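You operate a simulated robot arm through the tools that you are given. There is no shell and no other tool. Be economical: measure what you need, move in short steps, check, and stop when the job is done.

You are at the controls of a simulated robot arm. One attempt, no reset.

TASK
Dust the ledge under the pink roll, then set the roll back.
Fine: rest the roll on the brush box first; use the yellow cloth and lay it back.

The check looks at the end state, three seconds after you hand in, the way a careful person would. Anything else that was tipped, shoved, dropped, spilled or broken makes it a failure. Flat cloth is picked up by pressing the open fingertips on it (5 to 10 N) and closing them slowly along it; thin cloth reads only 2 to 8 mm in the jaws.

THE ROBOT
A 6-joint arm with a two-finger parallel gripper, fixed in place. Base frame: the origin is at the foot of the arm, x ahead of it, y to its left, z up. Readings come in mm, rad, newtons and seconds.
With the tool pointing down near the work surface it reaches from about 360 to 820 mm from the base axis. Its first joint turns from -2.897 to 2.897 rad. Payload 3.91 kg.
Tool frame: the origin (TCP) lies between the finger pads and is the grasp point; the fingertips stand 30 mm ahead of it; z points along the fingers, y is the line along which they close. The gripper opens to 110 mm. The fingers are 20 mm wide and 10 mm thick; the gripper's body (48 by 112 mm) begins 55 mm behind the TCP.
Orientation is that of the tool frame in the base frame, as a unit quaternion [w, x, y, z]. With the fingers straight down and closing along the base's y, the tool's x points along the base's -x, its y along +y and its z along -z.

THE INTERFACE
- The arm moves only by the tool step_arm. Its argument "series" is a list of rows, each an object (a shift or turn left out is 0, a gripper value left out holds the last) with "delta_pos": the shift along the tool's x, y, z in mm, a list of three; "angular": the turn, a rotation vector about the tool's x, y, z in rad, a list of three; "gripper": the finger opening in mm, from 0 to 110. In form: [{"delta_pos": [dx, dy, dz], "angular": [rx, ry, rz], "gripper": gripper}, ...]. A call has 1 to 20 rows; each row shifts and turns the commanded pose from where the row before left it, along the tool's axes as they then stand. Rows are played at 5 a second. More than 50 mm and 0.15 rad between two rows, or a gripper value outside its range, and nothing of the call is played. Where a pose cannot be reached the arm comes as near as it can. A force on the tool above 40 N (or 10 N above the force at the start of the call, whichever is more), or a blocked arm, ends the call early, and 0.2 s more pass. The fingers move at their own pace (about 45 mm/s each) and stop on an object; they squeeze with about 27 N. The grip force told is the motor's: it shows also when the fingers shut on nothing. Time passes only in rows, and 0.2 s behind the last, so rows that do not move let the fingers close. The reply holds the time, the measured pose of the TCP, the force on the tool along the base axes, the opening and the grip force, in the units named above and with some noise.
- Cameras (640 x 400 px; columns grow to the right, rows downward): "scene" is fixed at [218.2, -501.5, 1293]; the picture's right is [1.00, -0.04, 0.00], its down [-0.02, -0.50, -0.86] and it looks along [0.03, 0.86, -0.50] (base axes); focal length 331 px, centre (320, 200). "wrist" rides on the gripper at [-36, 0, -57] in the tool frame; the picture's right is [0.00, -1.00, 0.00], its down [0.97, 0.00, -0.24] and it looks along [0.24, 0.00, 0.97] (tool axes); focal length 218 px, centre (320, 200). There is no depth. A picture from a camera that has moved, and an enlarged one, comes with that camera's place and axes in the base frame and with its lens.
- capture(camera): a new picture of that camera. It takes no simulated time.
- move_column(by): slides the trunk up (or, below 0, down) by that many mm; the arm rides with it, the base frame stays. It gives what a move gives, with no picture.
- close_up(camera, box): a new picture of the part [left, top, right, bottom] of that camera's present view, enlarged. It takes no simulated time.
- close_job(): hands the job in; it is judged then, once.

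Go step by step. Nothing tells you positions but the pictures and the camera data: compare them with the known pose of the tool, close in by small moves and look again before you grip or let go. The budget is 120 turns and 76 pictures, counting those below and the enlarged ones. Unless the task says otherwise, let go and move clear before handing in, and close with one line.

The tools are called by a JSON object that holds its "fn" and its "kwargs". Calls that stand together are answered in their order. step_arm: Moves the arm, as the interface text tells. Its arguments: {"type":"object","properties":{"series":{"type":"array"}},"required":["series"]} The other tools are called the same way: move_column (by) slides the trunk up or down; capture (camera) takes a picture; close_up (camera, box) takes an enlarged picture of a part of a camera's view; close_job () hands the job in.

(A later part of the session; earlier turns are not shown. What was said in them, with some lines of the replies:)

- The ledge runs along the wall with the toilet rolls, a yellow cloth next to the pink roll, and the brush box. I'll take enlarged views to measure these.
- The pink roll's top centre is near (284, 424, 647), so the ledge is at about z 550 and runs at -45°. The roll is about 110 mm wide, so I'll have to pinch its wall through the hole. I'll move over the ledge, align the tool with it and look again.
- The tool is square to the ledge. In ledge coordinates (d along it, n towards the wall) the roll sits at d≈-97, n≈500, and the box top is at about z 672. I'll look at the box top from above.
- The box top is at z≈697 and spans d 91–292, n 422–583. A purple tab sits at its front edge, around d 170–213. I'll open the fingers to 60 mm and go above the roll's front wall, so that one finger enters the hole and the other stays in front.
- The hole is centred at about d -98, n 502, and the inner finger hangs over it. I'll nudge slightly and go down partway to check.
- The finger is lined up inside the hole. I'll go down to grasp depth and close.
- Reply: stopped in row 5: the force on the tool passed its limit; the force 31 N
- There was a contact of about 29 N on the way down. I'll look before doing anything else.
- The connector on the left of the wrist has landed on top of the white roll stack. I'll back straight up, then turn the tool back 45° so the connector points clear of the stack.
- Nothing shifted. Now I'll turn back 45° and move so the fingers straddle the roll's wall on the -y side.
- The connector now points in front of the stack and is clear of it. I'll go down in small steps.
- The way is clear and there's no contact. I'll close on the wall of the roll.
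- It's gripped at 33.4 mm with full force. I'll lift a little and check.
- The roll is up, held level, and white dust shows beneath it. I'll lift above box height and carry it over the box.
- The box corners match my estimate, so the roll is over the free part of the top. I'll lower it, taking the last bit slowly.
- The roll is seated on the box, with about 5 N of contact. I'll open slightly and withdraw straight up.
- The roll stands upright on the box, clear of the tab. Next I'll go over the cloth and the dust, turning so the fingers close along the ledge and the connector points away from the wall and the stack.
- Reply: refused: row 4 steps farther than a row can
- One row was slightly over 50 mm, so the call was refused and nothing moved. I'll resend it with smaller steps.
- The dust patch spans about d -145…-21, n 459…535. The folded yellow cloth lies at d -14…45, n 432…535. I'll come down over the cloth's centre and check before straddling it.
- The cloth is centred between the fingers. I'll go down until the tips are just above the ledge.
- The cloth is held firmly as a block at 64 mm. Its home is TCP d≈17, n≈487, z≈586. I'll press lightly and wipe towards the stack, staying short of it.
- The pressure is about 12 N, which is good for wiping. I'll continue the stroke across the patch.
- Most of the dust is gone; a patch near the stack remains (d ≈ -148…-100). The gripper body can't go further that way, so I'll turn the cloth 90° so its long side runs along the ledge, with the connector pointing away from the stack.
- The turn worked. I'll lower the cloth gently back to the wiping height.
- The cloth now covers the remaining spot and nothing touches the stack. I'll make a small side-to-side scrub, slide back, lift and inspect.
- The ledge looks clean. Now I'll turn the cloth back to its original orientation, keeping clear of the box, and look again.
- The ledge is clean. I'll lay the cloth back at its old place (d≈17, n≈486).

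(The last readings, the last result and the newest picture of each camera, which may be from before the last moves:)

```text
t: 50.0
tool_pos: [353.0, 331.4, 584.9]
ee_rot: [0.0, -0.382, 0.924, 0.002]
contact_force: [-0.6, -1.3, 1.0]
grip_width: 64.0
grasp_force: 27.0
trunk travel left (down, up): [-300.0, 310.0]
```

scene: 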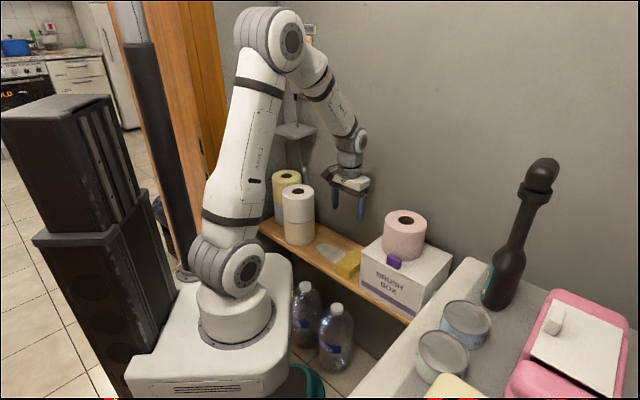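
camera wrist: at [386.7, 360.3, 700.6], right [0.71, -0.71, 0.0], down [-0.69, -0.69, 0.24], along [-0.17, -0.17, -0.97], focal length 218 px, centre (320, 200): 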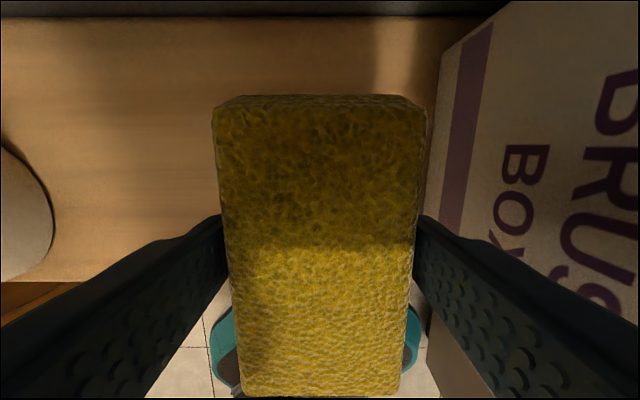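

It's down at the original spot. I'll release and rise straight up.

{"fn": "step_arm", "kwargs": {"series": [{"gripper": 70}, {"gripper": 85}, {}, {"delta_pos": [0, 0, -20]}, {"delta_pos": [0, 0, -40]}, {"delta_pos": [0, 0, -45]}, {"delta_pos": [0, 0, -45]}, {"delta_pos": [0, 0, -45]}, {}, {}]}}

{"fn": "capture", "kwargs": {"camera": "wrist"}}

{"fn": "close_up", "kwargs": {"camera": "scene", "box": [270, 160, 430, 300]}}

```text
t: 52.2
tool_pos: [354.5, 331.4, 781.0]
ee_rot: [0.0, -0.383, 0.924, 0.002]
contact_force: [-0.2, 0.5, -0.2]
grip_width: 84.9
grasp_force: 0.1
trunk travel left (down, up): [-300.0, 310.0]
```

```text
33 pictures are left
camera wrist: at [381.7, 355.3, 837.0], right [0.71, -0.71, 0.0], down [-0.69, -0.69, 0.24], along [-0.17, -0.17, -0.97], focal length 218 px, centre (320, 200)
```

wrist: 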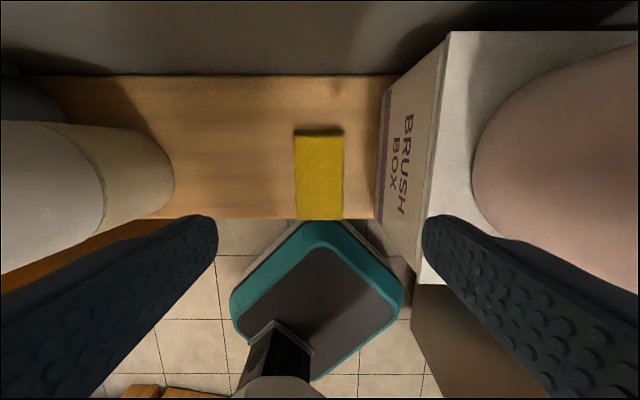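

```text
2.86 times, centred on (350, 230) of scene
camera zoom: at [218.2, -501.5, 1293.0], right [1.0, -0.04, 0.0], down [-0.02, -0.5, -0.86], along [0.03, 0.86, -0.5], focal length 946 px, centre (234, 114)
```

zoom: 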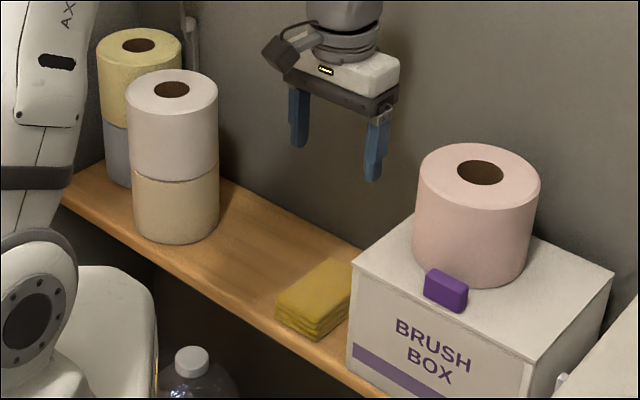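

The cloth is back and the ledge is clear. I'll return over the roll on the box in the earlier grip orientation.

{"fn": "step_arm", "kwargs": {"series": [{"delta_pos": [0, 0, -40], "gripper": 58}, {"delta_pos": [0, 0, -40]}, {"delta_pos": [0, 0, -30]}, {"angular": [0, 0, 0.131]}, {"angular": [0, 0, 0.131]}, {"angular": [0, 0, 0.131]}, {"angular": [0, 0, 0.131]}, {"angular": [0, 0, 0.131]}, {"angular": [0, 0, 0.13]}, {"delta_pos": [-32, -32, 0]}, {"delta_pos": [-32, -32, 0]}, {"delta_pos": [-32, -32, 0]}, {"delta_pos": [-31, -31, 0]}, {}, {}]}}

{"fn": "capture", "kwargs": {"camera": "wrist"}}

```text
t: 55.4
tool_pos: [479.3, 205.2, 891.0]
ee_rot: [-0.001, 0.0, 1.0, 0.001]
contact_force: [-0.1, 0.2, -0.6]
grip_width: 57.9
grasp_force: 0.1
trunk travel left (down, up): [-300.0, 310.0]
```

```text
31 pictures are left
camera wrist: at [517.3, 205.2, 947.5], right [0.0, -1.0, 0.0], down [-0.97, 0.0, 0.24], along [-0.24, 0.0, -0.97], focal length 218 px, centre (320, 200)
```

wrist: 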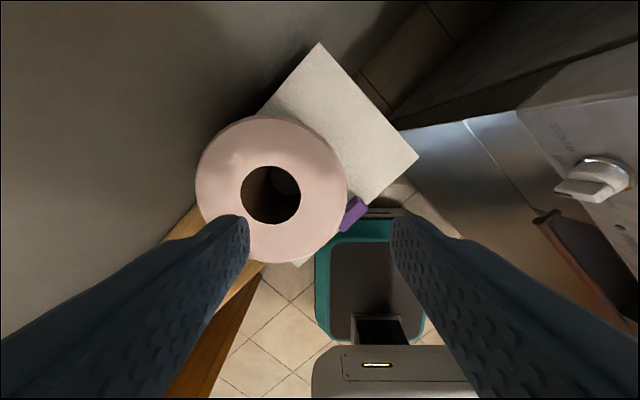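

The roll is centred at about (484, 241), as I left it. I'll go down to the same grasp.

{"fn": "step_arm", "kwargs": {"series": [{"delta_pos": [-2, -1, 30]}, {"delta_pos": [0, 0, 25]}, {"delta_pos": [0, 0, 15]}, {"delta_pos": [0, 0, 15]}, {"delta_pos": [0, 0, 15]}, {"delta_pos": [0, 0, 12]}, {}]}}

```text
t: 57.0
tool_pos: [482.6, 203.3, 778.1]
ee_rot: [-0.002, 0.0, 1.0, 0.001]
contact_force: [0.4, 0.8, 0.1]
grip_width: 58.0
grasp_force: 0.2
trunk travel left (down, up): [-300.0, 310.0]
```

{"fn": "step_arm", "kwargs": {"series": [{"gripper": 45}, {"gripper": 38}, {"gripper": 30}, {"gripper": 25}, {"gripper": 20}, {}, {"delta_pos": [0, 0, -6]}, {"delta_pos": [0, 0, -14]}, {"delta_pos": [0, 0, -20]}, {}]}}

{"fn": "close_up", "kwargs": {"camera": "scene", "box": [340, 150, 470, 330]}}

```text
t: 59.2
tool_pos: [482.4, 203.9, 818.2]
ee_rot: [-0.001, 0.0, 1.0, 0.001]
contact_force: [0.2, -0.2, -1.3]
grip_width: 33.4
grasp_force: 26.7
trunk travel left (down, up): [-300.0, 310.0]
```

```text
2.22 times, centred on (405, 240) of scene
camera zoom: at [218.2, -501.5, 1293.0], right [1.0, -0.04, 0.0], down [-0.02, -0.5, -0.86], along [0.03, 0.86, -0.5], focal length 736 px, centre (131, 111)
```

zoom: 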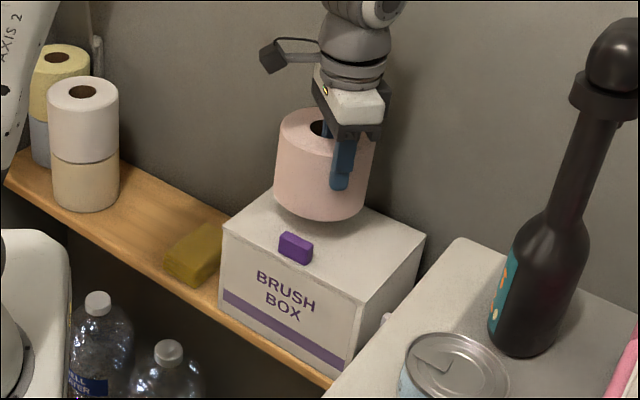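

The roll is lifted and held level. I'll carry it back over its old spot and stop above the ledge to check.

{"fn": "step_arm", "kwargs": {"series": [{"delta_pos": [0, 0, -25]}, {"delta_pos": [33, 30, 0]}, {"delta_pos": [33, 30, 0]}, {"delta_pos": [33, 30, 0]}, {"delta_pos": [33, 30, 0]}, {"delta_pos": [34, 31, 0]}, {"delta_pos": [34, 30, 0]}, {}, {"delta_pos": [0, 0, 45]}, {"delta_pos": [0, 0, 45]}, {"delta_pos": [0, 0, 45]}, {"delta_pos": [0, 0, 30]}, {}, {}]}}

{"fn": "capture", "kwargs": {"camera": "wrist"}}

{"fn": "close_up", "kwargs": {"camera": "scene", "box": [250, 150, 410, 290]}}

```text
t: 62.2
tool_pos: [284.3, 384.1, 682.8]
ee_rot: [-0.001, -0.001, 1.0, 0.001]
contact_force: [-0.6, 0.7, -0.3]
grip_width: 33.4
grasp_force: 26.8
trunk travel left (down, up): [-300.0, 310.0]
```

```text
29 pictures are left
camera wrist: at [322.1, 384.7, 738.1], right [0.0, -1.0, 0.0], down [-0.97, 0.0, 0.24], along [-0.24, 0.0, -0.97], focal length 218 px, centre (320, 200)
```

wrist: 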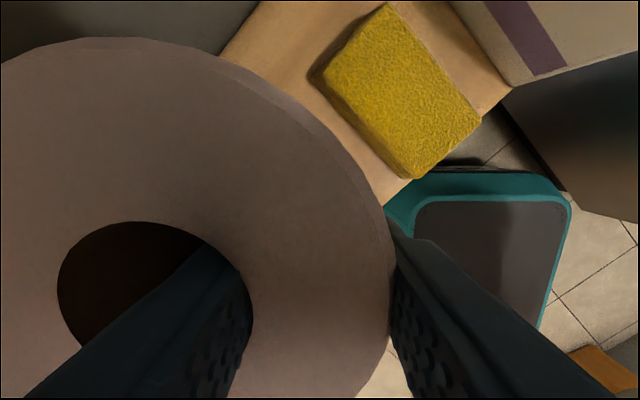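

```text
2.86 times, centred on (330, 220) of scene
camera zoom: at [218.2, -501.5, 1293.0], right [1.0, -0.04, 0.0], down [-0.02, -0.5, -0.86], along [0.03, 0.86, -0.5], focal length 946 px, centre (291, 143)
```

zoom: 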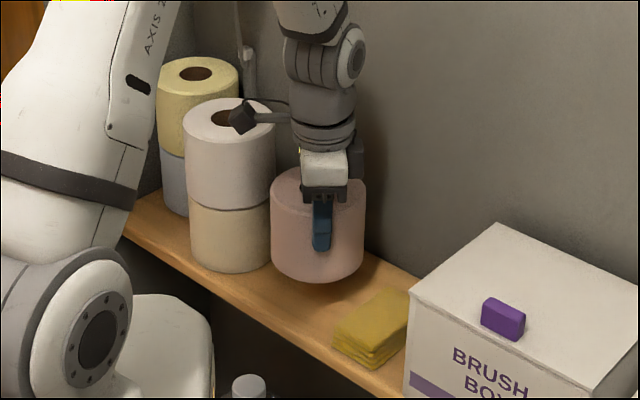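

It's over its old place. I'll lower it, slowing near the ledge.

{"fn": "step_arm", "kwargs": {"series": [{"delta_pos": [1.5, 0, 15]}, {"delta_pos": [0, 0, 15]}, {"delta_pos": [0, 0, 10]}, {"delta_pos": [0, 0, 5]}, {"delta_pos": [0, 0, 2]}, {}]}}

```text
t: 63.6
tool_pos: [281.2, 384.7, 631.6]
ee_rot: [-0.001, 0.0, 1.0, 0.001]
contact_force: [1.2, -2.0, 15.6]
grip_width: 33.5
grasp_force: 27.1
trunk travel left (down, up): [-300.0, 310.0]
```

It's in contact with the ledge at about 15 N. I'll ease up a millimetre, release and withdraw.

{"fn": "step_arm", "kwargs": {"series": [{"delta_pos": [0, 0, -1]}, {}, {"gripper": 45}, {"gripper": 59}, {}, {"delta_pos": [0, 0, -15]}, {"delta_pos": [0, 0, -25]}, {"delta_pos": [0, 0, -40]}, {"delta_pos": [0, 0, -45]}, {"delta_pos": [0, 0, -45]}, {}, {}]}}

{"fn": "capture", "kwargs": {"camera": "wrist"}}

{"fn": "capture", "kwargs": {"camera": "scene"}}

{"fn": "close_up", "kwargs": {"camera": "scene", "box": [250, 160, 470, 330]}}

```text
t: 66.2
tool_pos: [282.2, 381.0, 802.2]
ee_rot: [-0.002, 0.0, 1.0, 0.001]
contact_force: [-0.1, 1.0, -0.8]
grip_width: 58.8
grasp_force: 0.0
trunk travel left (down, up): [-300.0, 310.0]
```

```text
27 pictures are left
camera wrist: at [319.6, 380.5, 859.2], right [0.0, -1.0, 0.0], down [-0.97, 0.0, 0.24], along [-0.24, 0.0, -0.97], focal length 218 px, centre (320, 200)
```

wrist: 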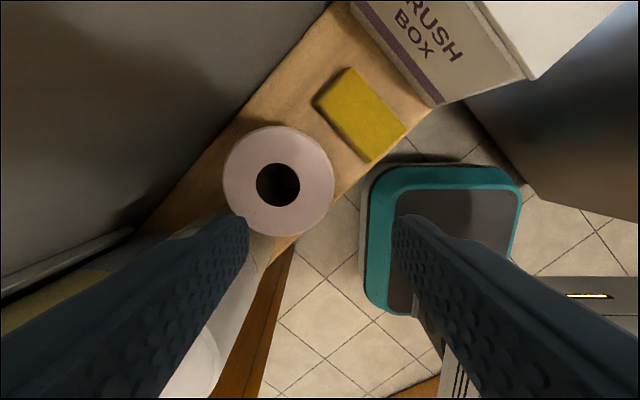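

```text
26 pictures are left
```

scene: 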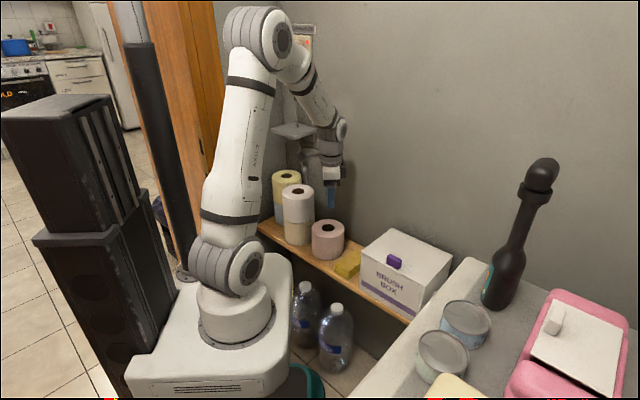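

```text
2.35 times, centred on (360, 245) of scene
camera zoom: at [218.2, -501.5, 1293.0], right [1.0, -0.04, 0.0], down [-0.02, -0.5, -0.86], along [0.03, 0.86, -0.5], focal length 779 px, centre (226, 94)
```

zoom: 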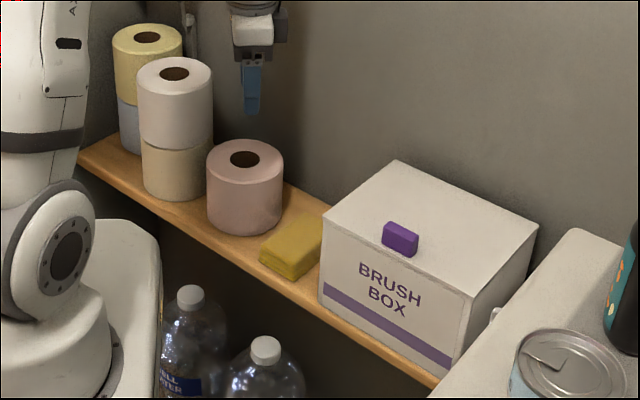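

The roll, cloth, box and stacks all look as they did at the start. The dust is gone and the gripper is clear above everything, so I'm handing in.

{"fn": "close_job", "kwargs": {}}

```text
The job is handed in.
```

I dusted the ledge with the yellow cloth and handed the job in: the pink roll (parked on the brush box meanwhile) and the cloth are back within about 3 mm of where they were. On my first approach the wrist connector touched the top of the white roll stack (about 29 N), but the pictures show nothing moved.
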